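You operate a simulated robot arm through the tools that you are given. There is no shell and no other tool. Be economical: measure what you need, move in short steps, check, and stop when the job is done.

You run a simulated two-armed robot. Do the job below in one go: nothing can be reset, and whatever is moved stays where it is left.

Task
Push the three harness plugs onto their sockets and move the orange cable clip to hole 20.
Fine: four moves at most (one put straight back isn't counted), one piece at a time, without straining the cable; the other clips and the black caps stay in.

It is judged by the outcome, as a careful person would: the job done as asked, and still so three seconds after it is handed in. It fails if anything else is knocked over, pushed out of place, dropped, spilled or broken. Lids that push on must go on centred and level and be pressed home; caps that screw on are set level and turned clockwise until they are tight.

Robot
Two 7-joint arms with fingered hands on one trunk, on a base that drives. Base frame: it is fixed to the floor where the robot stands at the start and does not move with it; the origin is under the middle of the robot, x ahead of it, y to its left, z up; the surface under the hand at the start is at about z = 826. Readings come in mm, degrees, newtons and seconds.
The left shoulder is at the start at [70, 142, 1139], the right one opposite. With the tool pointing down near the work surface each hand reaches from about 420 to 800 mm from the robot's upright axis, wherever it stands, measured 20 degrees to its own side. Places, roughly: harness door's blue socket [500, 200, 800]; harness door's brown socket [700, -300, 800]; harness door's green socket [800, -100, 800]; hole 20 [800, -200, 800]; numbered board [700, 0, 800]. Payload 3.6 kg a hand.
Tool frame (each hand has its own): the origin (TCP) lies between the finger pads and is the grasp point; the fingertips stand 25 mm ahead of it; z points along the fingers, y is the line along which they close. The gripper opens to 88 mm. The gripper's body begins 29 mm behind the TCP. The gripper is a hand of 5 fingers: y runs from the thumb to the fingers, the wrist lies at [-13, -97, -162] in the tool frame, and closing takes about 1.5 s.
Orientation is told as [roll, pitch, yaw] about the base's x, y, z axes, in that order, counted from this pose: with the fingers straight down and the wrist toward the robot, the tool's x, y and z point along [0, 1, 0], [1, 0, 0] and [0, 0, -1] of the base frame.

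Tools
- The arms move only by the tool jog_arm. It takes "left_commands", "right_commands" or both (then of equal length, played together; a hand with none holds still); each is a list of rows, each a list of 7 numbers: the shift along the tool's x, y, z in units of 150 mm (1.0 is 150 mm), then the turn, a rotation vector about the tool's x, y, z in units of 60 degrees (1.0 is 60 degrees), then the closure in counts, from 0 (fully open) to 255 (shut). In form: [[x, y, z, ax, ay, az, claw], ...]. A call has 1 to 20 rows; each row is the pose to reach, as a shift and turn from the pose commanded when the call began, along the tool's axes at that moment. A call with a number of a shift or a turn outside -1 to 1 is refused whole. A row lasts 0.2 s, in which the tool goes at most 50 mm and 8.6 degrees; a call with a longer step from one row to the next is refused whole, and so is a gripper value outside its range. Where a pose cannot be reached the arm comes as near as it can. A force on the tool above 70 N (or 10 N above the force at the start of the call, whichever is more), or a blocked arm, ends the call early, and 0.2 s more pass. Each finger travels about 72 mm/s and halts on what it meets, pressing with about 29 N; the grip force reading is that of the motor and also rises with nothing between the fingers. The clock runs only during rows and for 0.2 s after the last one: add rows that repeat a pose to give the fingers time. The reply holds the time, the measured pose of the TCP, the force on the tool along the base axes, the opening and the grip force, in the units named above and with some noise, with the torque about the TCP (base axes, N m) and any sound that the robot's microphone picked up.
- Cameras (640 x 400 px; columns grow to the right, rows downward): "scene" is now at [130.3, 1.8, 1354.9]; the picture's right is [0.03, -1.00, 0.00], its down [-0.70, -0.02, -0.71] and it looks along [0.71, 0.02, -0.70] (base axes); focal length 262 px, centre (320, 200). "left" rides on the left gripper at [-59, -79, -105] in its tool frame; the picture's right is [-0.73, -0.32, 0.61], its down [0.62, -0.68, 0.38] and it looks along [0.29, 0.66, 0.70] (tool axes); focal length 234 px, centre (320, 200). "right" rides on the right gripper at [59, -79, -105] in its tool frame; the picture's right is [-0.73, 0.32, -0.61], its down [-0.62, -0.68, 0.38] and it looks along [-0.29, 0.66, 0.70] (tool axes); focal length 234 px, centre (320, 200). There is no depth. A picture from a camera that has moved, and an enlarged one, comes with that camera's place and axes in the base frame and with its lens.
- snapshot(camera): a new picture of that camera. No time passes.
- slide_trunk(by): slides the trunk up (or, below 0, down) by that many mm; the arms and the scene camera ride with it, the base frame stays. It gives what a move gives, with no picture.
- roll_base(legs): drives the robot by 1 to 6 legs, each [ahead, left, turn to the left] in mm, mm and degrees, along the robot's own axes; the way and the turn of a leg run together, so that a leg with both is an arc; at most 1500 mm and 180 degrees a leg. The arms and the cameras ride along, it lands a little off, and it stops where it bumps. It gives what a move gives.
- set_grasp(shape, hand): the hand has 5 fingers and takes this shape, open, in about a second: jaw (thumb against the fingers, like two jaws); tri (thumb and two fingers); tip (a fingertip pinch); poke (one finger out to press); point (the index stretched); flat (the hand flat); cup (the hand cupped); fist (a fist). The gripper value then closes the fingers along that shape, each until it touches; the sizes above hold for jaw. It gives what a move gives, with no picture.
- head_to(pan, tilt): turns the head with the scene camera to pan (to the left, within 86 degrees either way) and tilt (down, from -29 to 69), counted from straight ahead of the robot. It gives what a move gives.
- zoom(camera, box): a new picture of the part [left, top, right, bottom] of that camera's present view, enlarged. No time passes.
- hand_in(): hands the job in; it is judged then, once.

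Work in short steps. Places have to be worked out from the pictures, the camera data and where the tool is seen: move nearer, look again, correct. Check each grasp and each placing, and mend what went wrong. You have 120 turns and 108 pictures in all, those below and enlarged ones among them. Open the grippers and draw the arms clear of the work before you hand the job in, unless the task says otherwise; then end with one line.

The tools are called after "Call:" as name(argument=value, ...) on one line, values as JSON. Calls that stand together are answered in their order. jog_arm: Moves the arms, as the interface text tells. Its arguments: {"type":"object","properties":{"left_commands":{"type":"array"},"right_commands":{"type":"array"}},"required":[]} The other tools are called the same way: slide_trunk (by) slides the trunk up or down; set_grasp (shape, hand) gives the hand a shape; roll_base (legs) drives the base; head_to (pan, tilt) turns the head that bears the scene camera; snapshot (camera) takes a picture; zoom (camera, box) takes an enlarged picture of a part of a camera's view; hand_in () hands the job in.

At the start:

```text
t: 0.0
left_ee_pos: [528.5, 123.7, 1051.8]
left_tcp_rot: [0.0, 0.0, 0.0]
left_contact_force: [-0.7, -0.1, 0.1]
left_ft_torque: [0.0, -0.03, -0.02]
left_width: 87.7
left_grip_force: 0.0
left_shape: jaw
right_ee_pos: [497.0, -273.9, 1082.6]
right_tcp_rot: [0.0, 0.0, 0.0]
right_contact_force: [0.1, 0.5, 1.2]
right_ft_torque: [-0.02, 0.02, -0.01]
right_width: 87.8
right_grip_force: 0.1
right_shape: jaw
trunk travel left (down, up): [-675.0, 265.0]
robot x, y, heading: [1.2, 2.8, 0.1]
head pan, tilt: [1.7, 44.8]
```

scene: 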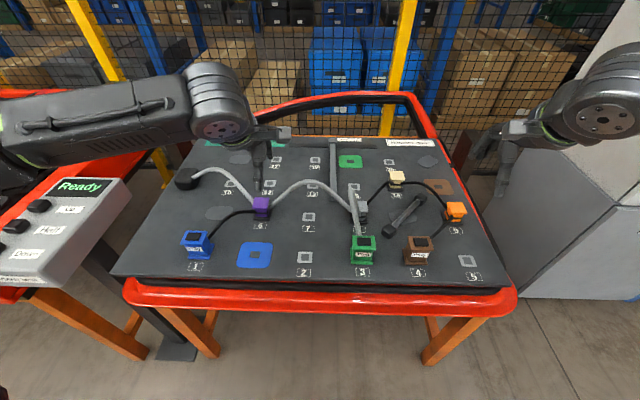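
right: 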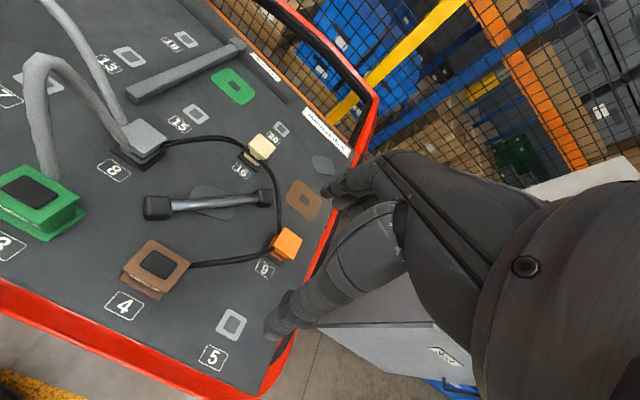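
left: 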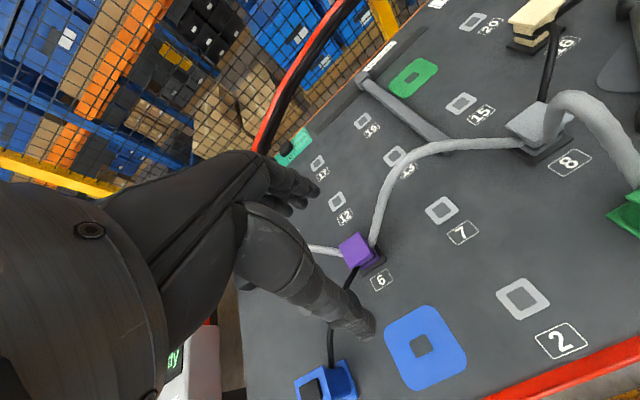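

The board shows plugs (blue at 1, green at 3, brown at 4), clips purple/grey/cream/orange. I zoom in for detail.

Call:
zoom(camera="scene", box=[110, 130, 310, 290])

Call:
zoom(camera="scene", box=[310, 130, 510, 290])

```text
2.50 times, centred on (210, 210) of scene
camera zoom: at [130.3, 1.8, 1354.9], right [0.03, -1.0, 0.0], down [-0.7, -0.02, -0.71], along [0.71, 0.02, -0.7], focal length 656 px, centre (595, 175)
```

zoom: 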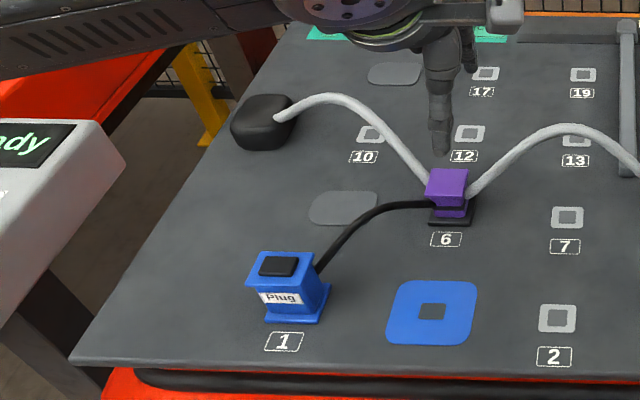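

```text
2.50 times, centred on (410, 210) of scene
camera zoom: at [130.3, 1.8, 1354.9], right [0.03, -1.0, 0.0], down [-0.7, -0.02, -0.71], along [0.71, 0.02, -0.7], focal length 656 px, centre (95, 175)
```

zoom: 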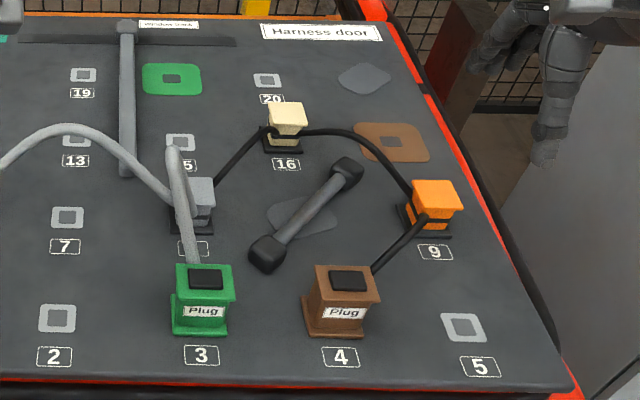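

Zooming hand cameras for the plug structure and cable exits.

Call:
zoom(camera="right", box=[0, 60, 340, 380])

Call:
zoom(camera="left", box=[240, 200, 480, 400])

Call:
zoom(camera="scene", box=[320, 200, 480, 290])

```text
1.25 times, centred on (170, 220) of right
camera zoom: at [417.6, -215.5, 1187.9], right [0.32, -0.73, 0.61], down [-0.68, -0.62, -0.38], along [0.66, -0.29, -0.7], focal length 293 px, centre (508, 175)
```

zoom: 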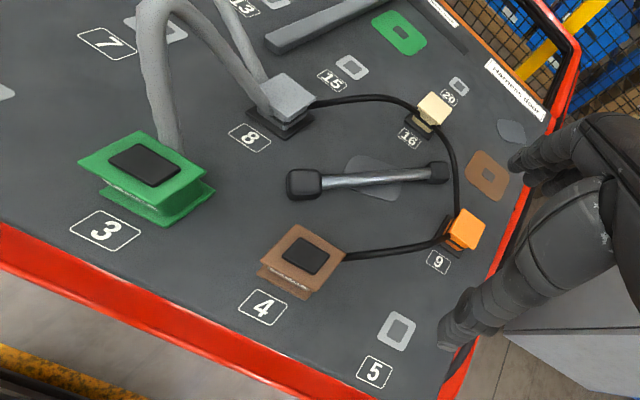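

```text
2.00 times, centred on (360, 300) of left
camera zoom: at [450.0, 64.5, 1157.1], right [-0.32, -0.73, -0.61], down [-0.68, 0.62, -0.38], along [0.66, 0.29, -0.7], focal length 468 px, centre (240, 0)
```

zoom: 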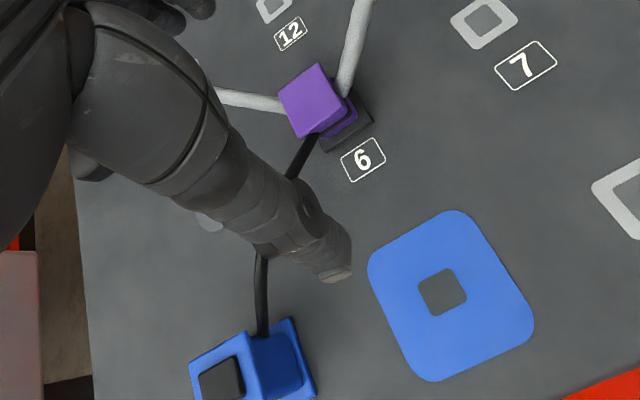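

```text
4.00 times, centred on (400, 245) of scene
camera zoom: at [130.3, 1.8, 1354.9], right [0.03, -1.0, 0.0], down [-0.7, -0.02, -0.71], along [0.71, 0.02, -0.7], focal length 1050 px, centre (0, 20)
```

zoom: 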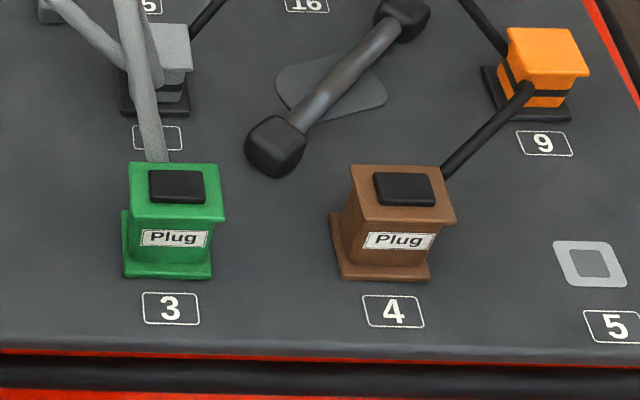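

Plugs are spool-shaped with cables leaving at the back, so I will grip them across the sides (yaw +90 for the right hand, wrist outside). Brown must go first (before orange). First half of the turn above brown.

Call:
jog_arm(right_commands=[[0.06, -0.03, 0, 0, 0, -0.125, 0], [0.12, -0.06, 0, 0, 0, -0.25, 0], [0.18, -0.09, 0, 0, 0, -0.375, 0], [0.24, -0.12, 0, 0, 0, -0.5, 0], [0.3, -0.15, 0, 0, 0, -0.625, 0], [0.36, -0.18, 0, 0, 0, -0.75, 0]])

Call:
jog_arm(right_commands=[[0, 0, 0, 0, 0, -0.125, 0], [0, 0, 0.1, 0, 0, -0.25, 0], [0, 0, 0.2, 0, 0, -0.375, 0], [0, 0, 0.3, 0, 0, -0.5, 0], [0, 0, 0.4, 0, 0, -0.625, 0], [0, 0, 0.5, 0, 0, -0.75, 0], [0, 0, 0.5, 0, 0, -0.75, 0]])

Call:
snapshot(camera="right")

Call:
snapshot(camera="scene")

```text
t: 1.4
left_ee_pos: [528.1, 122.9, 1052.1]
left_tcp_rot: [0.0, 0.0, 0.0]
left_contact_force: [-0.3, -0.4, 0.2]
left_ft_torque: [0.01, -0.03, -0.04]
left_width: 87.7
left_grip_force: 0.0
left_shape: jaw
right_ee_pos: [470.1, -220.2, 1083.1]
right_tcp_rot: [0.0, 0.0, 45.1]
right_contact_force: [0.2, -0.2, 0.5]
right_ft_torque: [-0.03, 0.02, 0.01]
right_width: 87.9
right_grip_force: 0.1
right_shape: jaw
trunk travel left (down, up): [-675.0, 265.0]
robot x, y, heading: [-3.0, 1.1, 0.2]
head pan, tilt: [1.7, 44.8]
```

```text
t: 3.0
left_ee_pos: [528.0, 123.7, 1053.4]
left_tcp_rot: [0.1, -0.1, 0.0]
left_contact_force: [0.8, -0.2, 0.2]
left_ft_torque: [0.03, -0.03, 0.04]
left_width: 87.9
left_grip_force: 0.2
left_shape: jaw
right_ee_pos: [469.9, -220.7, 1006.5]
right_tcp_rot: [0.0, -0.1, 90.0]
right_contact_force: [0.3, -0.4, -0.1]
right_ft_torque: [0.01, 0.0, 0.04]
right_width: 87.8
right_grip_force: 0.0
right_shape: jaw
trunk travel left (down, up): [-675.0, 265.0]
robot x, y, heading: [0.8, 0.9, -0.0]
head pan, tilt: [1.7, 44.8]
```

```text
99 pictures are left
camera right: at [411.0, -299.5, 1112.4], right [0.73, 0.32, 0.61], down [0.62, -0.68, -0.38], along [0.29, 0.66, -0.7], focal length 234 px, centre (320, 200)
```

right: 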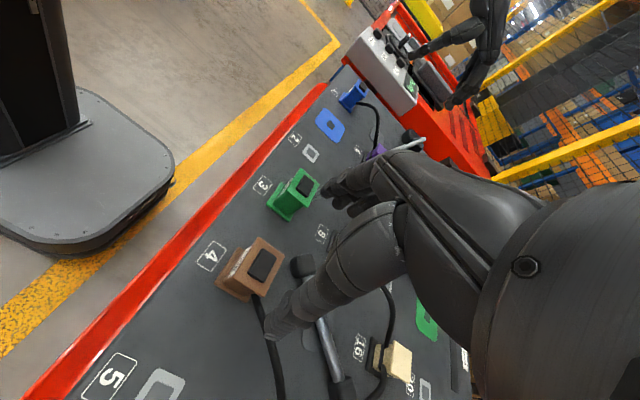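

```text
98 pictures are left
camera scene: at [129.9, 1.8, 1355.0], right [0.03, -1.0, 0.0], down [-0.7, -0.02, -0.71], along [0.71, 0.02, -0.7], focal length 262 px, centre (320, 200)
```

scene: 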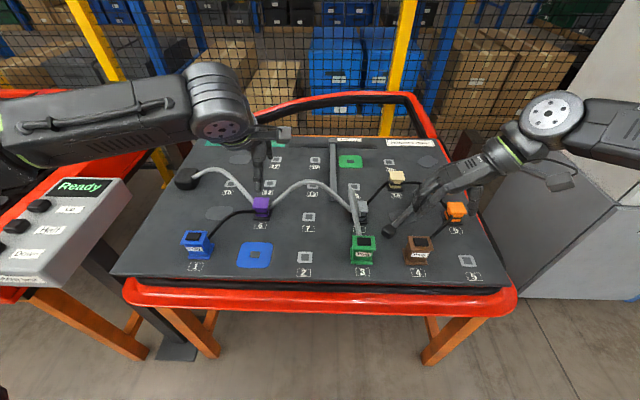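

Triangulating the brown plug: zooming both views.

Call:
zoom(camera="right", box=[180, 200, 340, 300])

Call:
zoom(camera="scene", box=[380, 210, 460, 270])

```text
4.00 times, centred on (260, 250) of right
camera zoom: at [411.0, -299.5, 1112.4], right [0.73, 0.32, 0.61], down [0.62, -0.68, -0.38], along [0.29, 0.66, -0.7], focal length 937 px, centre (560, 0)
```

zoom: 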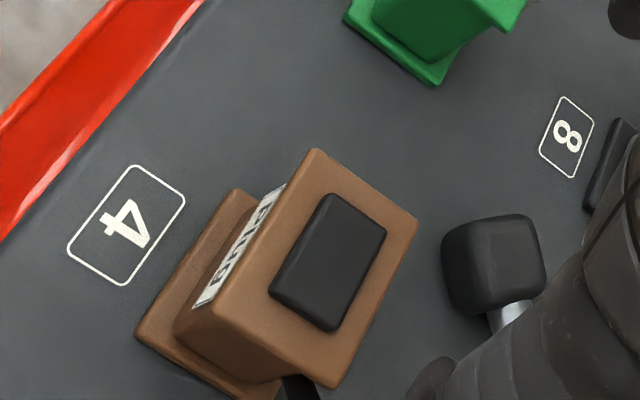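

```text
6.67 times, centred on (420, 240) of scene
camera zoom: at [129.9, 1.8, 1355.0], right [0.03, -1.0, 0.0], down [-0.7, -0.02, -0.71], along [0.71, 0.02, -0.7], focal length 1750 px, centre (-347, -67)
```

zoom: 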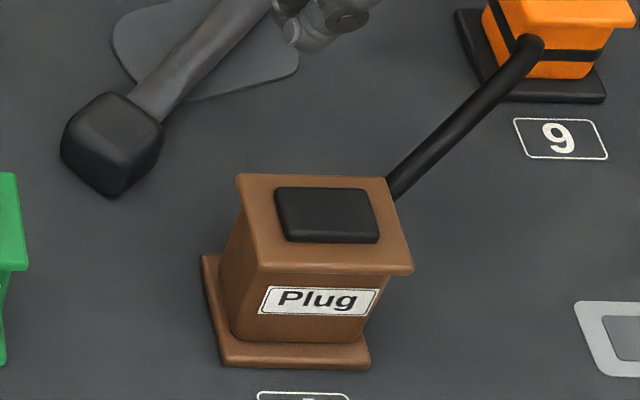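

Brown flange top sits near (477,-208,885). Checking the hand's finger geometry in the scene view before descending.

Call:
zoom(camera="scene", box=[370, 110, 530, 250])

Call:
zoom(camera="right", box=[240, 140, 560, 360])

```text
2.86 times, centred on (450, 180) of scene
camera zoom: at [129.9, 1.8, 1355.0], right [0.03, -1.0, 0.0], down [-0.7, -0.02, -0.71], along [0.71, 0.02, -0.7], focal length 750 px, centre (-51, 257)
```

zoom: 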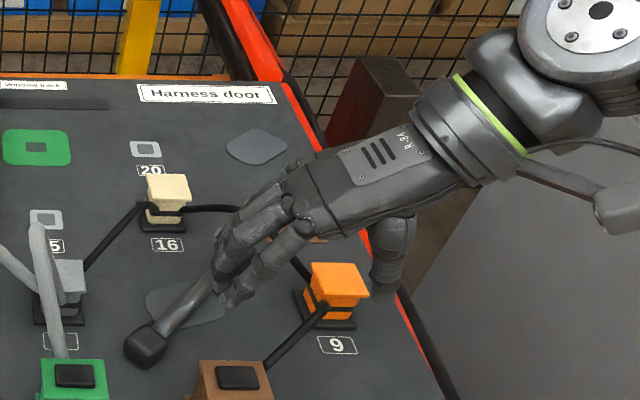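

```text
1.82 times, centred on (400, 250) of right
camera zoom: at [411.0, -299.5, 1112.4], right [0.73, 0.32, 0.61], down [0.62, -0.68, -0.38], along [0.29, 0.66, -0.7], focal length 426 px, centre (174, 109)
```

zoom: 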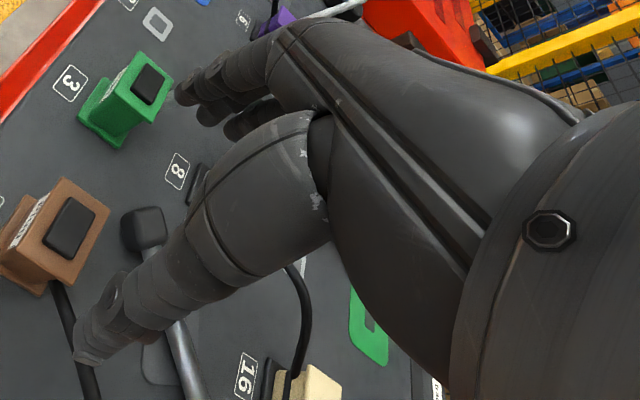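

The jaw shape has four side-by-side fingers, wide near the black cap; I try the "tri" shape and look.

Call:
set_grasp(hand="right", shape="tri")

Call:
zoom(camera="scene", box=[370, 110, 530, 250])

Call:
zoom(camera="right", box=[240, 140, 560, 360])

```text
t: 3.9
left_ee_pos: [528.7, 123.7, 1051.8]
left_tcp_rot: [0.0, 0.0, 0.0]
left_contact_force: [0.1, -0.1, -1.3]
left_ft_torque: [0.02, -0.01, -0.02]
left_width: 87.7
left_grip_force: 0.1
left_shape: jaw
right_ee_pos: [470.7, -221.3, 1006.9]
right_tcp_rot: [0.0, 0.1, 90.1]
right_contact_force: [-0.8, -0.5, -0.2]
right_ft_torque: [0.0, 0.04, 0.0]
right_width: 87.6
right_grip_force: 0.1
right_shape: tri
trunk travel left (down, up): [-675.0, 265.0]
robot x, y, heading: [2.1, 1.2, -0.1]
head pan, tilt: [1.7, 44.8]
```

```text
2.86 times, centred on (450, 180) of scene
camera zoom: at [130.4, 1.8, 1354.9], right [0.03, -1.0, 0.0], down [-0.7, -0.02, -0.71], along [0.71, 0.02, -0.7], focal length 750 px, centre (-51, 257)
```

zoom: 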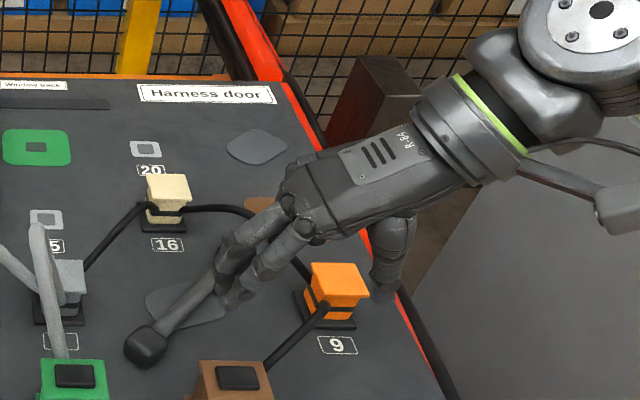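

```text
1.82 times, centred on (400, 250) of right
camera zoom: at [411.3, -299.4, 1112.4], right [0.73, 0.32, 0.61], down [0.62, -0.68, -0.38], along [0.29, 0.66, -0.7], focal length 426 px, centre (174, 109)
```

zoom: 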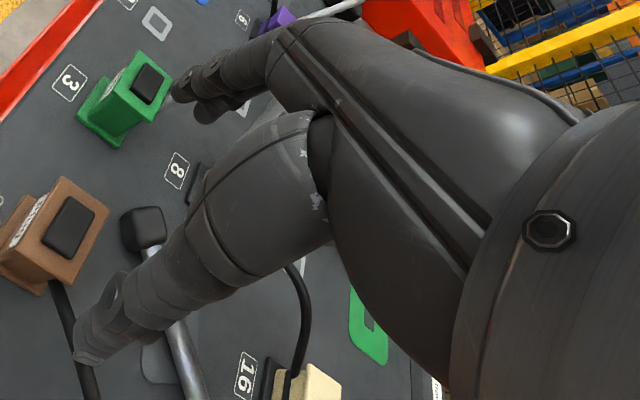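

Tri leaves only two fingers plus thumb: good. Descend to z≈915 above brown, then check alignment.

Call:
jog_arm(right_commands=[[-0.043, 0.09, 0.15, 0, 0, 0, 0], [-0.043, 0.09, 0.35, 0, 0, 0, 0], [-0.043, 0.09, 0.55, 0, 0, 0, 0], [-0.043, 0.09, 0.6, 0, 0, 0, 0]])

Call:
snapshot(camera="right")

Call:
zoom(camera="scene", box=[350, 150, 510, 290])

```text
t: 4.9
left_ee_pos: [529.0, 123.5, 1051.6]
left_tcp_rot: [0.1, 0.0, 0.1]
left_contact_force: [-0.6, -0.4, 0.6]
left_ft_torque: [-0.02, 0.01, 0.0]
left_width: 87.9
left_grip_force: 0.0
left_shape: jaw
right_ee_pos: [478.1, -206.6, 917.4]
right_tcp_rot: [0.1, 0.0, 90.0]
right_contact_force: [0.4, -0.3, 0.3]
right_ft_torque: [-0.02, -0.01, 0.02]
right_width: 87.7
right_grip_force: 0.1
right_shape: tri
trunk travel left (down, up): [-675.0, 265.0]
robot x, y, heading: [0.9, -0.8, 0.1]
head pan, tilt: [1.7, 44.8]
```

```text
91 pictures are left
camera right: at [417.9, -285.3, 1022.6], right [0.73, 0.32, 0.61], down [0.62, -0.68, -0.38], along [0.29, 0.66, -0.7], focal length 234 px, centre (320, 200)
```

right: 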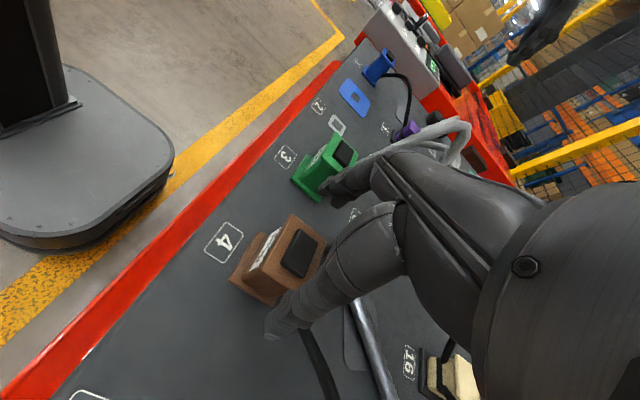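

```text
2.86 times, centred on (430, 220) of scene
camera zoom: at [130.3, 2.0, 1354.9], right [0.03, -1.0, 0.0], down [-0.7, -0.02, -0.71], along [0.71, 0.02, -0.7], focal length 750 px, centre (6, 143)
```

zoom: 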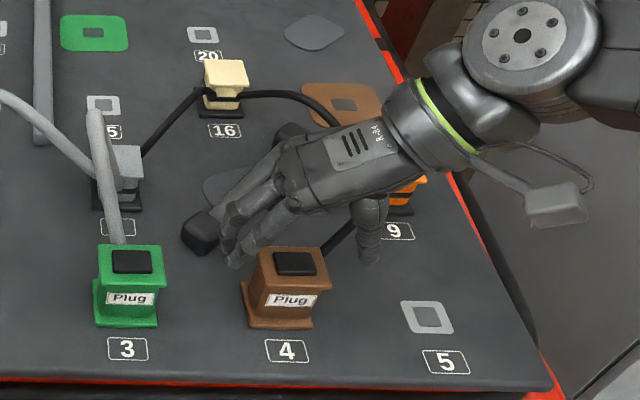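

Fingers straddle the flange; shift ~-7 mm in x, +4 mm in y, and descend to z≈870.

Call:
jog_arm(right_commands=[[0.047, 0.027, 0, 0, 0, 0, 0], [0.047, 0.027, 0.1, 0, 0, 0, 0], [0.047, 0.027, 0.2, 0, 0, 0, 0], [0.047, 0.027, 0.31, 0, 0, 0, 0], [0.047, 0.027, 0.31, 0, 0, 0, 0]])

Call:
zoom(camera="scene", box=[350, 170, 490, 280])

Call:
zoom(camera="right", box=[200, 140, 440, 380])

```text
t: 6.1
left_ee_pos: [527.5, 126.0, 1052.8]
left_tcp_rot: [-0.1, -0.1, 0.2]
left_contact_force: [0.6, -1.3, 0.1]
left_ft_torque: [0.05, -0.01, -0.02]
left_width: 87.8
left_grip_force: 0.1
left_shape: jaw
right_ee_pos: [470.7, -201.2, 875.9]
right_tcp_rot: [-0.6, 0.0, 90.0]
right_contact_force: [13.9, 1.2, 33.9]
right_ft_torque: [0.54, -0.65, -0.01]
right_width: 88.1
right_grip_force: 0.0
right_shape: tri
trunk travel left (down, up): [-675.0, 265.0]
robot x, y, heading: [0.0, -0.2, 0.2]
head pan, tilt: [1.7, 44.8]
```

```text
3.64 times, centred on (420, 225) of scene
camera zoom: at [128.9, 3.7, 1355.7], right [0.03, -1.0, 0.0], down [-0.7, -0.02, -0.71], along [0.71, 0.02, -0.7], focal length 954 px, centre (-44, 109)
```

zoom: 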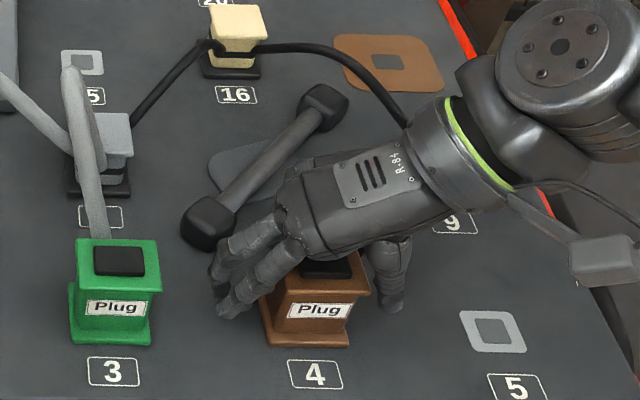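

```text
1.67 times, centred on (320, 260) of right
camera zoom: at [411.0, -280.3, 979.6], right [0.72, 0.32, 0.61], down [0.63, -0.68, -0.38], along [0.3, 0.66, -0.69], focal length 390 px, centre (320, 100)
```

zoom: 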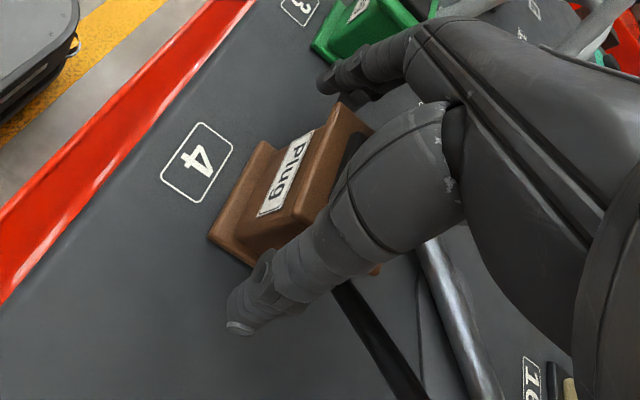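

Contact (34 N upward) at z≈876: the palm side touches something. Back off upward ~8 mm before closing.

Call:
jog_arm(right_commands=[[0, 0, -0.04, 0, 0, 0, 0], [0, 0, -0.08, 0, 0, 0, 0], [0, 0, -0.08, 0, 0, 0, 0]])

```text
t: 6.9
left_ee_pos: [528.8, 123.5, 1052.6]
left_tcp_rot: [0.0, 0.0, 0.0]
left_contact_force: [-1.1, 0.1, -0.7]
left_ft_torque: [-0.01, 0.02, -0.04]
left_width: 87.9
left_grip_force: 0.1
left_shape: jaw
right_ee_pos: [469.2, -203.9, 882.7]
right_tcp_rot: [0.2, 0.2, 89.9]
right_contact_force: [0.6, -0.3, 0.0]
right_ft_torque: [-0.02, -0.02, -0.04]
right_width: 87.7
right_grip_force: 0.1
right_shape: tri
trunk travel left (down, up): [-675.0, 265.0]
robot x, y, heading: [0.2, 0.7, 0.2]
head pan, tilt: [1.7, 44.8]
```

Free now at z≈883. Close the fingers gradually.

Call:
jog_arm(right_commands=[[0, 0, 0, 0, 0, 0, 60], [0, 0, 0, 0, 0, 0, 120], [0, 0, 0, 0, 0, 0, 180], [0, 0, 0, 0, 0, 0, 220], [0, 0, 0, 0, 0, 0, 255], [0, 0, 0, 0, 0, 0, 255], [0, 0, 0, 0, 0, 0, 255], [0, 0, 0, 0, 0, 0, 255]])

Call:
zoom(camera="scene", box=[350, 170, 490, 280])

Call:
zoom(camera="right", box=[200, 140, 440, 380])

```text
t: 8.7
left_ee_pos: [528.2, 122.7, 1052.1]
left_tcp_rot: [0.0, 0.0, 0.0]
left_contact_force: [0.4, 0.7, 0.4]
left_ft_torque: [-0.02, 0.01, 0.01]
left_width: 87.4
left_grip_force: 0.1
left_shape: jaw
right_ee_pos: [469.4, -203.8, 884.2]
right_tcp_rot: [-0.1, 0.0, 90.0]
right_contact_force: [-0.8, -1.7, -1.6]
right_ft_torque: [-0.04, 0.04, 0.05]
right_width: 37.4
right_grip_force: 28.8
right_shape: tri
trunk travel left (down, up): [-675.0, 265.0]
robot x, y, heading: [1.2, 1.0, -0.1]
head pan, tilt: [1.7, 44.8]
```

```text
3.64 times, centred on (420, 225) of scene
camera zoom: at [130.5, 1.1, 1354.9], right [0.03, -1.0, 0.0], down [-0.7, -0.02, -0.71], along [0.71, 0.02, -0.7], focal length 954 px, centre (-44, 109)
```

zoom: 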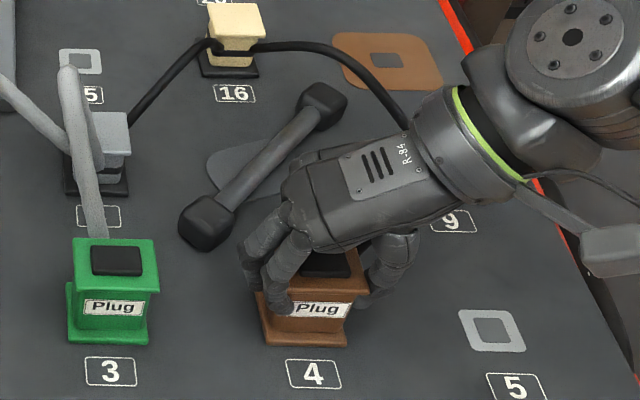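

```text
1.67 times, centred on (320, 260) of right
camera zoom: at [410.0, -282.4, 987.9], right [0.73, 0.32, 0.61], down [0.62, -0.68, -0.38], along [0.29, 0.66, -0.7], focal length 390 px, centre (320, 100)
```

zoom: 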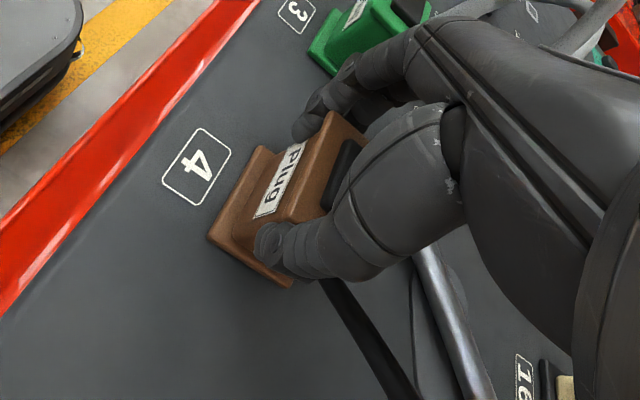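

Grip 29 N at width 37 around the waist. Lift 24 mm in small steps watching force.

Call:
jog_arm(right_commands=[[0, 0, -0.03, 0, 0, 0, 255], [0, 0, -0.06, 0, 0, 0, 255], [0, 0, -0.1, 0, 0, 0, 255], [0, 0, -0.13, 0, 0, 0, 255], [0, 0, -0.16, 0, 0, 0, 255], [0, 0, -0.16, 0, 0, 0, 255]])

Call:
zoom(camera="scene", box=[350, 150, 510, 280])

```text
t: 10.1
left_ee_pos: [529.5, 124.4, 1052.1]
left_tcp_rot: [-0.1, 0.0, 0.0]
left_contact_force: [0.5, 0.1, -0.8]
left_ft_torque: [0.0, -0.01, 0.02]
left_width: 87.8
left_grip_force: 0.1
left_shape: jaw
right_ee_pos: [470.0, -203.6, 907.0]
right_tcp_rot: [-0.1, 0.0, 90.0]
right_contact_force: [-0.3, -0.1, -0.4]
right_ft_torque: [0.02, 0.03, 0.0]
right_width: 37.0
right_grip_force: 29.0
right_shape: tri
trunk travel left (down, up): [-675.0, 265.0]
robot x, y, heading: [-1.8, 1.4, 0.1]
head pan, tilt: [1.7, 44.8]
```

```text
3.08 times, centred on (430, 215) of scene
camera zoom: at [130.5, 1.7, 1354.9], right [0.03, -1.0, 0.0], down [-0.7, -0.02, -0.71], along [0.71, 0.02, -0.7], focal length 808 px, centre (-18, 154)
```

zoom: 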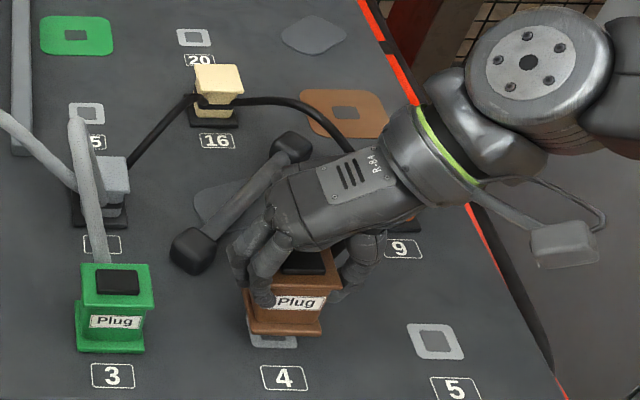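

Brown plug is out cleanly. I move it up and toward the orange clip to keep the cable slack, then drive the base 110 mm forward for reach.

Call:
jog_arm(right_commands=[[0, 0, -0.09, 0, 0, 0, 255], [-0.04, -0.06, -0.18, 0, 0, 0, 255], [-0.09, -0.14, -0.27, 0, 0, 0, 255], [-0.14, -0.22, -0.36, 0, 0, 0, 255], [-0.2, -0.307, -0.36, 0, 0, 0, 255], [-0.2, -0.307, -0.36, 0, 0, 0, 255]])

Call:
roll_base(legs=[[110, 0, 0]])

Call:
snapshot(camera="scene")

Call:
snapshot(camera="right")

```text
t: 11.5
left_ee_pos: [526.5, 123.8, 1051.4]
left_tcp_rot: [0.1, 0.0, 0.0]
left_contact_force: [0.9, -1.0, -0.3]
left_ft_torque: [0.01, 0.0, -0.01]
left_width: 87.6
left_grip_force: 0.0
left_shape: jaw
right_ee_pos: [498.1, -250.4, 961.5]
right_tcp_rot: [0.1, 0.1, 90.0]
right_contact_force: [0.6, 1.4, -0.4]
right_ft_torque: [-0.01, -0.01, 0.01]
right_width: 36.9
right_grip_force: 28.8
right_shape: tri
trunk travel left (down, up): [-675.0, 265.0]
robot x, y, heading: [1.5, 1.2, 0.2]
head pan, tilt: [1.7, 44.8]
```

```text
t: 12.7
left_ee_pos: [636.9, 123.5, 1052.3]
left_tcp_rot: [0.1, 0.0, 0.0]
left_contact_force: [0.6, 0.5, -1.0]
left_ft_torque: [-0.01, -0.06, 0.0]
left_width: 87.5
left_grip_force: 0.1
left_shape: jaw
right_ee_pos: [605.5, -249.8, 962.1]
right_tcp_rot: [0.0, 0.0, 90.0]
right_contact_force: [-0.2, 0.6, -0.5]
right_ft_torque: [0.01, 0.01, 0.01]
right_width: 36.7
right_grip_force: 29.2
right_shape: tri
trunk travel left (down, up): [-675.0, 265.0]
robot x, y, heading: [107.4, -0.1, -0.3]
head pan, tilt: [1.7, 44.8]
```

```text
84 pictures are left
camera scene: at [238.5, 1.7, 1355.0], right [0.03, -1.0, 0.0], down [-0.7, -0.02, -0.71], along [0.71, 0.02, -0.7], focal length 262 px, centre (320, 200)
```

scene: 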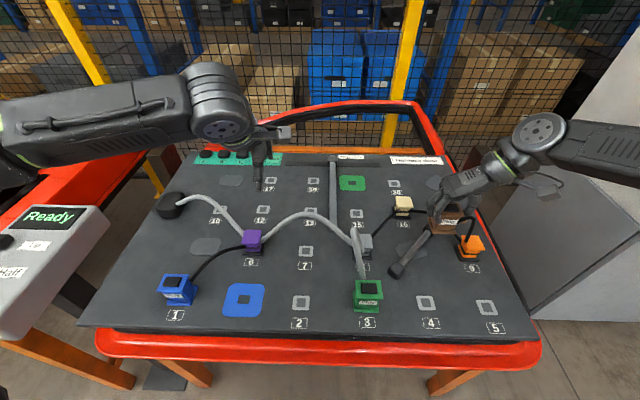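

```text
83 pictures are left
camera right: at [547.2, -328.5, 1066.5], right [0.73, 0.32, 0.61], down [0.62, -0.68, -0.38], along [0.29, 0.66, -0.7], focal length 234 px, centre (320, 200)
```

right: 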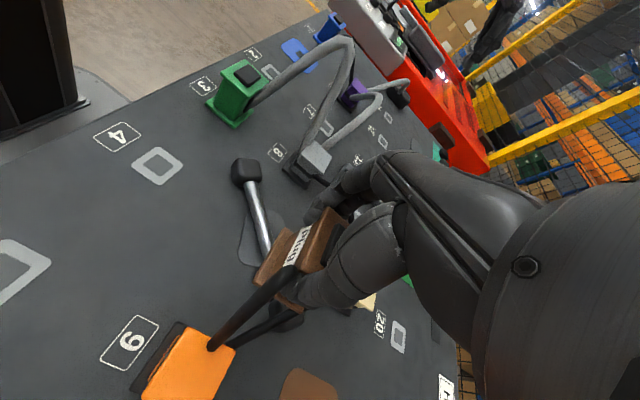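

Brown socket estimated at (734,-340). Move above it with a bit more height to clear the cable loop, then look.

Call:
jog_arm(right_commands=[[-0.1, -0.07, -0.07, 0, 0, 0, 255], [-0.25, -0.18, -0.13, 0, 0, 0, 255], [-0.4, -0.28, -0.13, 0, 0, 0, 255], [-0.55, -0.39, -0.13, 0, 0, 0, 255], [-0.7, -0.5, -0.13, 0, 0, 0, 255], [-0.803, -0.567, -0.13, 0, 0, 0, 255], [-0.803, -0.567, -0.13, 0, 0, 0, 255]])

Call:
zoom(camera="scene", box=[370, 140, 530, 270])

Call:
snapshot(camera="right")

```text
t: 14.3
left_ee_pos: [636.5, 123.8, 1052.5]
left_tcp_rot: [0.1, 0.0, 0.0]
left_contact_force: [-0.5, 0.4, -0.3]
left_ft_torque: [0.0, 0.0, 0.0]
left_width: 87.8
left_grip_force: 0.1
left_shape: jaw
right_ee_pos: [684.2, -321.1, 992.2]
right_tcp_rot: [-0.1, 0.2, 89.8]
right_contact_force: [-1.0, -0.3, -0.9]
right_ft_torque: [0.05, 0.02, 0.0]
right_width: 36.8
right_grip_force: 29.2
right_shape: tri
right hand out of reach, approached as far as the arm can: row 4, 5, 6, 7
trunk travel left (down, up): [-675.0, 265.0]
robot x, y, heading: [105.4, 1.2, -0.3]
head pan, tilt: [1.7, 44.8]
```

```text
3.08 times, centred on (450, 205) of scene
camera zoom: at [238.8, 1.6, 1354.9], right [0.03, -1.0, 0.0], down [-0.7, -0.02, -0.71], along [0.71, 0.02, -0.7], focal length 808 px, centre (-80, 185)
```

zoom: 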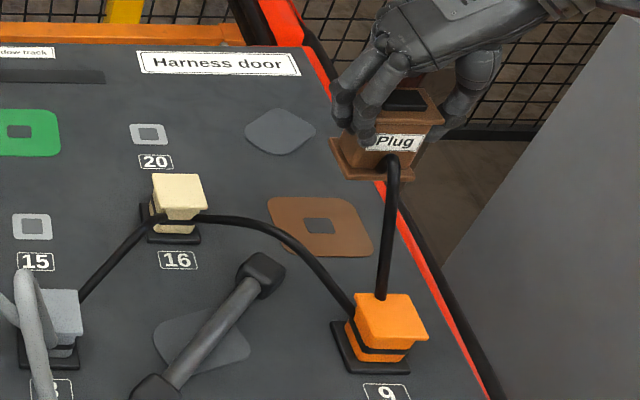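

```text
81 pictures are left
camera right: at [625.8, -398.7, 1097.3], right [0.73, 0.32, 0.61], down [0.62, -0.68, -0.38], along [0.29, 0.66, -0.7], focal length 234 px, centre (320, 200)
```

right: 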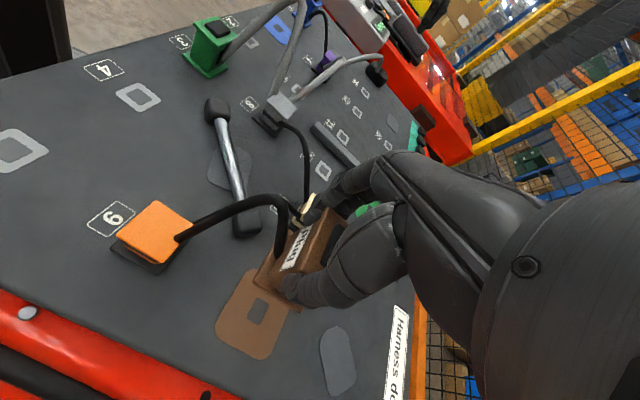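

The arm is at its reach limit; base clearly has floor room. I draw the hand back toward the orange clip (keeping cable slack), then drive another 110 mm ahead.

Call:
jog_arm(right_commands=[[0.1, 0.03, 0, 0, 0, 0, 255], [0.22, 0.07, 0.04, 0, 0, 0, 255], [0.33, 0.1, 0.06, 0, 0, 0, 255], [0.43, 0.13, 0.06, 0, 0, 0, 255], [0.43, 0.13, 0.06, 0, 0, 0, 255]])

Call:
roll_base(legs=[[110, 0, 0]])

Call:
snapshot(camera="scene")

```text
t: 15.5
left_ee_pos: [638.4, 123.3, 1052.0]
left_tcp_rot: [0.0, 0.1, 0.0]
left_contact_force: [-0.3, -0.4, -1.3]
left_ft_torque: [0.03, -0.02, -0.02]
left_width: 87.9
left_grip_force: 0.1
left_shape: jaw
right_ee_pos: [620.1, -300.7, 984.8]
right_tcp_rot: [-0.1, 0.1, 89.9]
right_contact_force: [0.1, 0.5, -0.5]
right_ft_torque: [0.01, 0.0, -0.06]
right_width: 36.6
right_grip_force: 29.4
right_shape: tri
trunk travel left (down, up): [-675.0, 265.0]
robot x, y, heading: [106.2, -0.6, -0.4]
head pan, tilt: [1.7, 44.8]
```

```text
t: 16.7
left_ee_pos: [745.1, 121.6, 1052.5]
left_tcp_rot: [0.0, 0.0, 0.1]
left_contact_force: [0.0, -0.4, -0.4]
left_ft_torque: [0.02, 0.02, 0.03]
left_width: 87.6
left_grip_force: 0.0
left_shape: jaw
right_ee_pos: [728.6, -301.2, 985.3]
right_tcp_rot: [0.0, -0.1, 89.9]
right_contact_force: [-0.4, -0.6, -0.9]
right_ft_torque: [0.01, -0.02, -0.02]
right_width: 36.9
right_grip_force: 28.3
right_shape: tri
trunk travel left (down, up): [-675.0, 265.0]
robot x, y, heading: [218.2, -1.0, -0.1]
head pan, tilt: [1.7, 44.8]
```

```text
80 pictures are left
camera scene: at [347.6, 1.5, 1355.0], right [0.03, -1.0, 0.0], down [-0.7, -0.02, -0.71], along [0.71, 0.02, -0.7], focal length 262 px, centre (320, 200)
```

scene: 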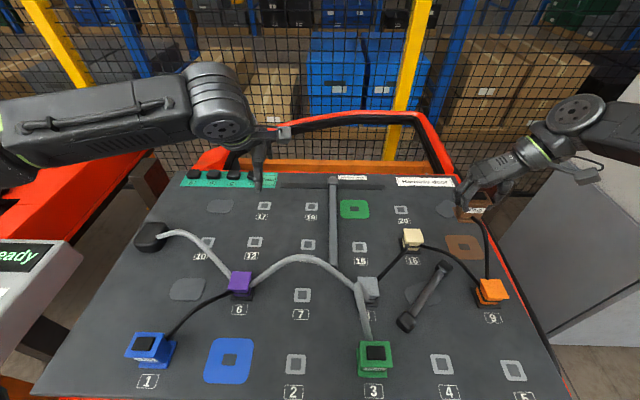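

Now move over the socket and descend to z≈912.

Call:
jog_arm(right_commands=[[0, -0.12, 0, 0, 0, 0, 255], [0.01, -0.23, 0.1, 0, 0, 0, 255], [0.01, -0.23, 0.25, 0, 0, 0, 255], [0.01, -0.23, 0.4, 0, 0, 0, 255], [0.01, -0.23, 0.49, 0, 0, 0, 255], [0.01, -0.23, 0.49, 0, 0, 0, 255]])

Call:
zoom(camera="scene", box=[410, 180, 530, 310])

Call:
zoom(camera="right", box=[180, 150, 420, 350])

```text
t: 18.1
left_ee_pos: [746.4, 124.2, 1053.4]
left_tcp_rot: [0.0, 0.0, 0.0]
left_contact_force: [0.1, -0.4, -0.7]
left_ft_torque: [-0.01, -0.01, 0.0]
left_width: 87.8
left_grip_force: 0.2
left_shape: jaw
right_ee_pos: [728.3, -334.6, 909.9]
right_tcp_rot: [0.1, 0.0, 89.9]
right_contact_force: [-0.4, 0.0, -0.5]
right_ft_torque: [0.01, 0.01, -0.01]
right_width: 36.7
right_grip_force: 28.8
right_shape: tri
trunk travel left (down, up): [-675.0, 265.0]
robot x, y, heading: [222.5, -0.5, -0.1]
head pan, tilt: [1.7, 44.8]
```

```text
3.08 times, centred on (470, 245) of scene
camera zoom: at [347.8, 1.5, 1354.9], right [0.03, -1.0, 0.0], down [-0.7, -0.02, -0.71], along [0.71, 0.02, -0.7], focal length 808 px, centre (-142, 62)
```

zoom: 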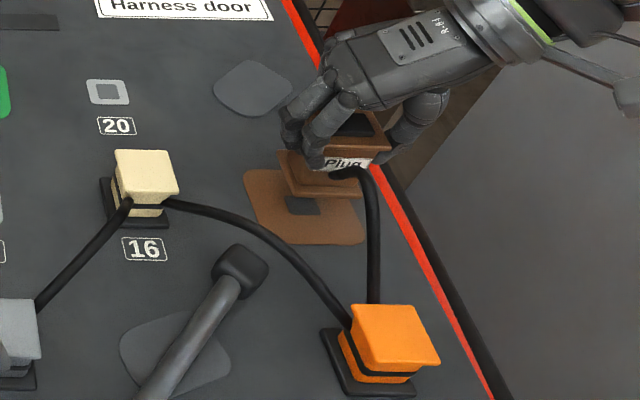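

```text
2.00 times, centred on (300, 250) of right
camera zoom: at [668.7, -413.7, 1016.0], right [0.73, 0.32, 0.61], down [0.62, -0.68, -0.38], along [0.29, 0.66, -0.7], focal length 468 px, centre (360, 100)
```

zoom: 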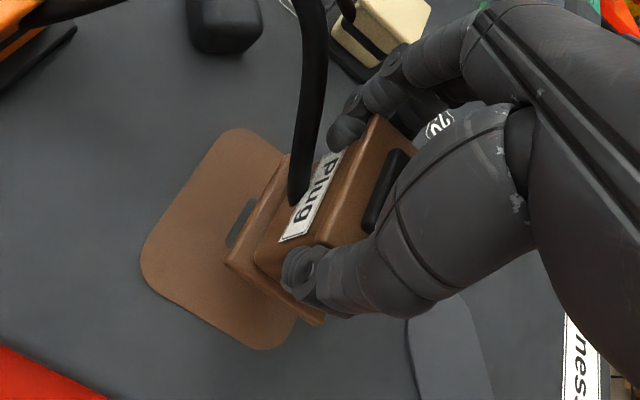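

Hole partly hidden by the plug; zoom tighter to measure offset.

Call:
zoom(camera="scene", box=[450, 210, 500, 265])

Call:
zoom(camera="right", box=[240, 200, 360, 330])

```text
7.27 times, centred on (475, 238) of scene
camera zoom: at [347.8, 1.5, 1354.9], right [0.03, -1.0, 0.0], down [-0.7, -0.02, -0.71], along [0.71, 0.02, -0.7], focal length 1909 px, centre (-807, -73)
```

zoom: 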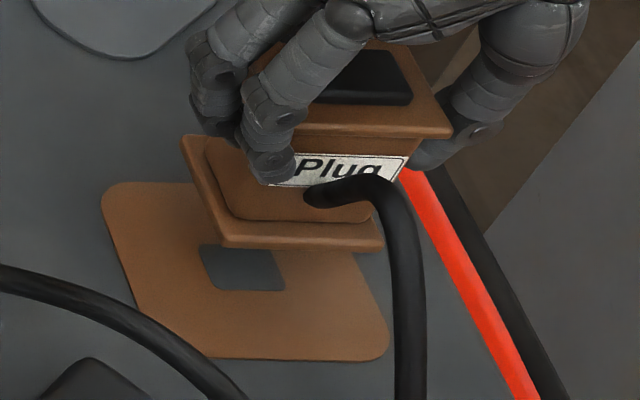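

```text
3.08 times, centred on (300, 265) of right
camera zoom: at [668.7, -413.7, 1016.0], right [0.73, 0.32, 0.61], down [0.62, -0.68, -0.38], along [0.29, 0.66, -0.7], focal length 720 px, centre (382, 0)
```

zoom: 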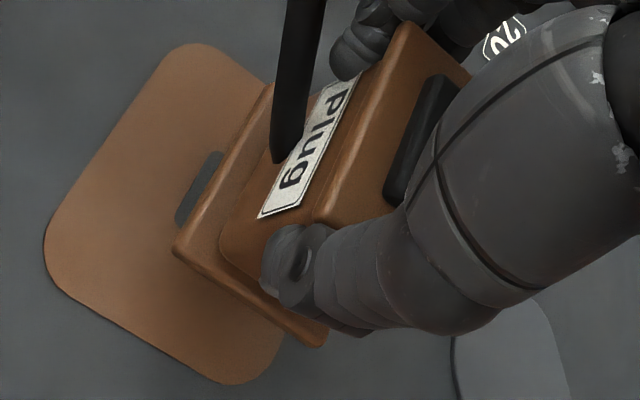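

Plug is ~2 mm right of the hole in y; x matches. Shift +2 mm y, lower gently.

Call:
jog_arm(right_commands=[[0, 0.014, 0.04, 0, 0, 0, 255], [0, 0.014, 0.1, 0, 0, 0, 255], [0, 0.014, 0.13, 0, 0, 0, 255], [0, 0.014, 0.13, 0, 0, 0, 255]])

Call:
zoom(camera="scene", box=[450, 210, 500, 265])

Call:
zoom(camera="right", box=[240, 200, 360, 330])

```text
t: 19.1
left_ee_pos: [745.7, 122.9, 1052.7]
left_tcp_rot: [0.0, 0.1, -0.1]
left_contact_force: [-0.5, 0.0, 0.7]
left_ft_torque: [-0.03, 0.0, 0.0]
left_width: 87.6
left_grip_force: 0.0
left_shape: jaw
right_ee_pos: [728.8, -332.8, 892.0]
right_tcp_rot: [0.0, 0.1, 89.9]
right_contact_force: [-0.6, 0.6, -0.5]
right_ft_torque: [-0.01, 0.02, 0.05]
right_width: 36.7
right_grip_force: 28.9
right_shape: tri
trunk travel left (down, up): [-675.0, 265.0]
robot x, y, heading: [215.8, 1.2, -0.1]
head pan, tilt: [1.7, 44.8]
```

```text
7.27 times, centred on (475, 238) of scene
camera zoom: at [348.0, 1.4, 1354.9], right [0.03, -1.0, 0.0], down [-0.7, -0.02, -0.71], along [0.71, 0.02, -0.7], focal length 1909 px, centre (-807, -73)
```

zoom: 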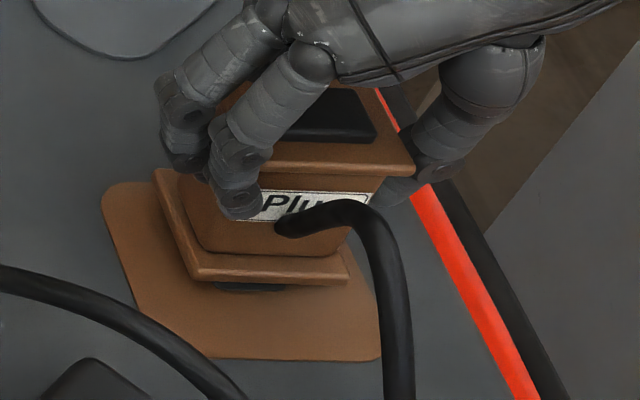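

```text
3.08 times, centred on (300, 265) of right
camera zoom: at [669.7, -411.6, 996.7], right [0.73, 0.32, 0.61], down [0.62, -0.68, -0.38], along [0.29, 0.66, -0.7], focal length 720 px, centre (382, 0)
```

zoom: 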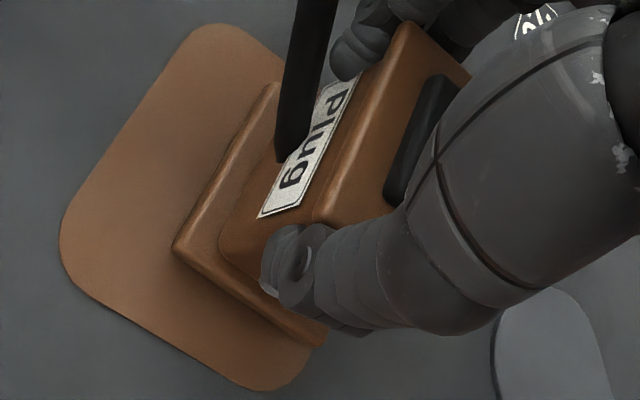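

Still possibly a few mm off in y; calibrate using the vacated hole 4 and measure the hole frame precisely.

Call:
zoom(camera="scene", box=[410, 330, 490, 400])

```text
5.71 times, centred on (450, 365) of scene
camera zoom: at [348.0, 1.4, 1354.9], right [0.03, -1.0, 0.0], down [-0.7, -0.02, -0.71], along [0.71, 0.02, -0.7], focal length 1500 px, centre (-423, -743)
```

zoom: 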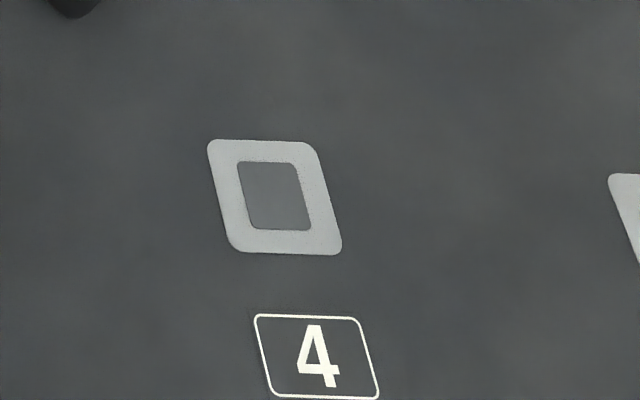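

Calibration says plug needs about −3 mm x, +3 mm y. Correct and lower the remaining way.

Call:
jog_arm(right_commands=[[0.02, 0.02, 0, 0, 0, 0, 255], [0.02, 0.02, 0.03, 0, 0, 0, 255], [0.02, 0.02, 0.06, 0, 0, 0, 255], [0.02, 0.02, 0.06, 0, 0, 0, 255]])

Call:
zoom(camera="scene", box=[450, 210, 500, 265])

```text
t: 20.1
left_ee_pos: [743.9, 123.6, 1053.5]
left_tcp_rot: [-0.2, -0.2, 0.0]
left_contact_force: [0.2, -0.3, -0.6]
left_ft_torque: [0.03, 0.04, 0.02]
left_width: 87.6
left_grip_force: 0.0
left_shape: jaw
right_ee_pos: [721.2, -329.3, 887.4]
right_tcp_rot: [-0.4, 0.1, 89.9]
right_contact_force: [-2.1, -2.4, 27.0]
right_ft_torque: [-0.27, 0.01, 0.02]
right_width: 37.7
right_grip_force: 28.9
right_shape: tri
trunk travel left (down, up): [-675.0, 265.0]
robot x, y, heading: [218.2, -2.7, -0.2]
head pan, tilt: [1.7, 44.8]
```

```text
7.27 times, centred on (475, 238) of scene
camera zoom: at [343.6, 3.2, 1355.7], right [0.03, -1.0, 0.0], down [-0.7, -0.02, -0.71], along [0.71, 0.02, -0.7], focal length 1909 px, centre (-807, -73)
```

zoom: 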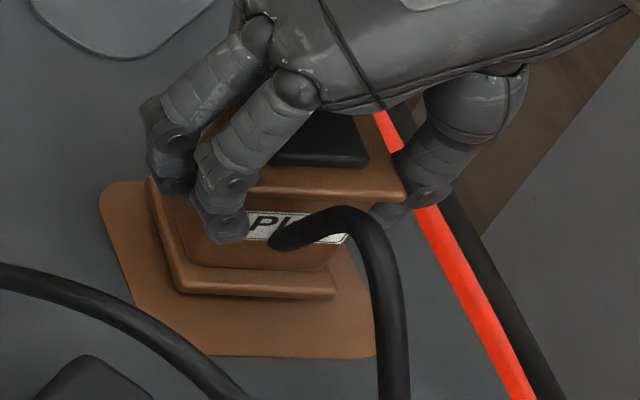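

Contact 3 mm above seated depth, so the y shift overshot. Using the grasp offset recorded at hole 4 (10.8,-6.1), target TCP is about (724.7,-333). Lift slightly, shift, press again.

Call:
jog_arm(right_commands=[[0, 0, -0.04, 0, 0, 0, 255], [0.007, -0.021, -0.04, 0, 0, 0, 255], [0.007, -0.021, -0.04, 0, 0, 0, 255]])

Call:
jog_arm(right_commands=[[0, 0, 0.02, 0, 0, 0, 255], [0, 0, 0.04, 0, 0, 0, 255], [0, 0, 0.06, 0, 0, 0, 255], [0, 0, 0.06, 0, 0, 0, 255]])

```text
t: 20.9
left_ee_pos: [745.9, 123.7, 1051.8]
left_tcp_rot: [0.0, 0.0, 0.1]
left_contact_force: [0.4, -1.1, 0.1]
left_ft_torque: [-0.01, 0.01, 0.02]
left_width: 87.9
left_grip_force: 0.0
left_shape: jaw
right_ee_pos: [724.4, -333.2, 888.3]
right_tcp_rot: [0.0, 0.0, 90.0]
right_contact_force: [1.1, -0.2, -0.3]
right_ft_torque: [-0.01, 0.03, 0.0]
right_width: 37.5
right_grip_force: 29.2
right_shape: tri
trunk travel left (down, up): [-675.0, 265.0]
robot x, y, heading: [215.7, 2.3, -0.2]
head pan, tilt: [1.7, 44.8]
```

```text
t: 21.9
left_ee_pos: [742.3, 125.1, 1055.2]
left_tcp_rot: [-0.1, -0.2, -0.1]
left_contact_force: [0.1, -0.4, 0.3]
left_ft_torque: [0.01, 0.02, 0.01]
left_width: 87.6
left_grip_force: 0.0
left_shape: jaw
right_ee_pos: [717.9, -330.8, 883.5]
right_tcp_rot: [-0.4, 0.2, 89.9]
right_contact_force: [-2.3, -2.1, 30.0]
right_ft_torque: [-0.22, -0.15, 0.06]
right_width: 36.8
right_grip_force: 28.5
right_shape: tri
trunk travel left (down, up): [-675.0, 265.0]
robot x, y, heading: [214.4, -0.3, -0.0]
head pan, tilt: [1.7, 44.8]
```

Look at the state now.

Call:
zoom(camera="scene", box=[450, 210, 500, 265])

Call:
zoom(camera="right", box=[240, 200, 360, 330])

```text
7.27 times, centred on (475, 238) of scene
camera zoom: at [342.6, 4.1, 1355.6], right [0.03, -1.0, 0.0], down [-0.7, -0.02, -0.71], along [0.71, 0.02, -0.7], focal length 1909 px, centre (-807, -73)
```

zoom: 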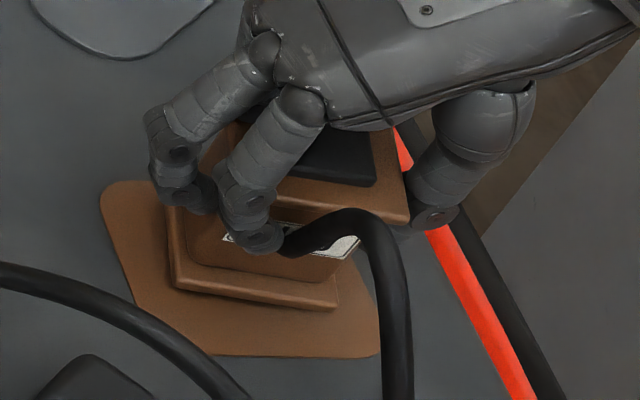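

```text
3.08 times, centred on (300, 265) of right
camera zoom: at [658.9, -409.3, 988.5], right [0.72, 0.32, 0.61], down [0.62, -0.68, -0.38], along [0.3, 0.65, -0.7], focal length 720 px, centre (382, 0)
```

zoom: 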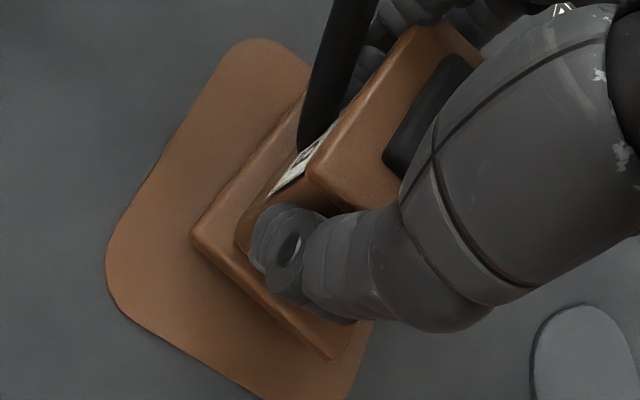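

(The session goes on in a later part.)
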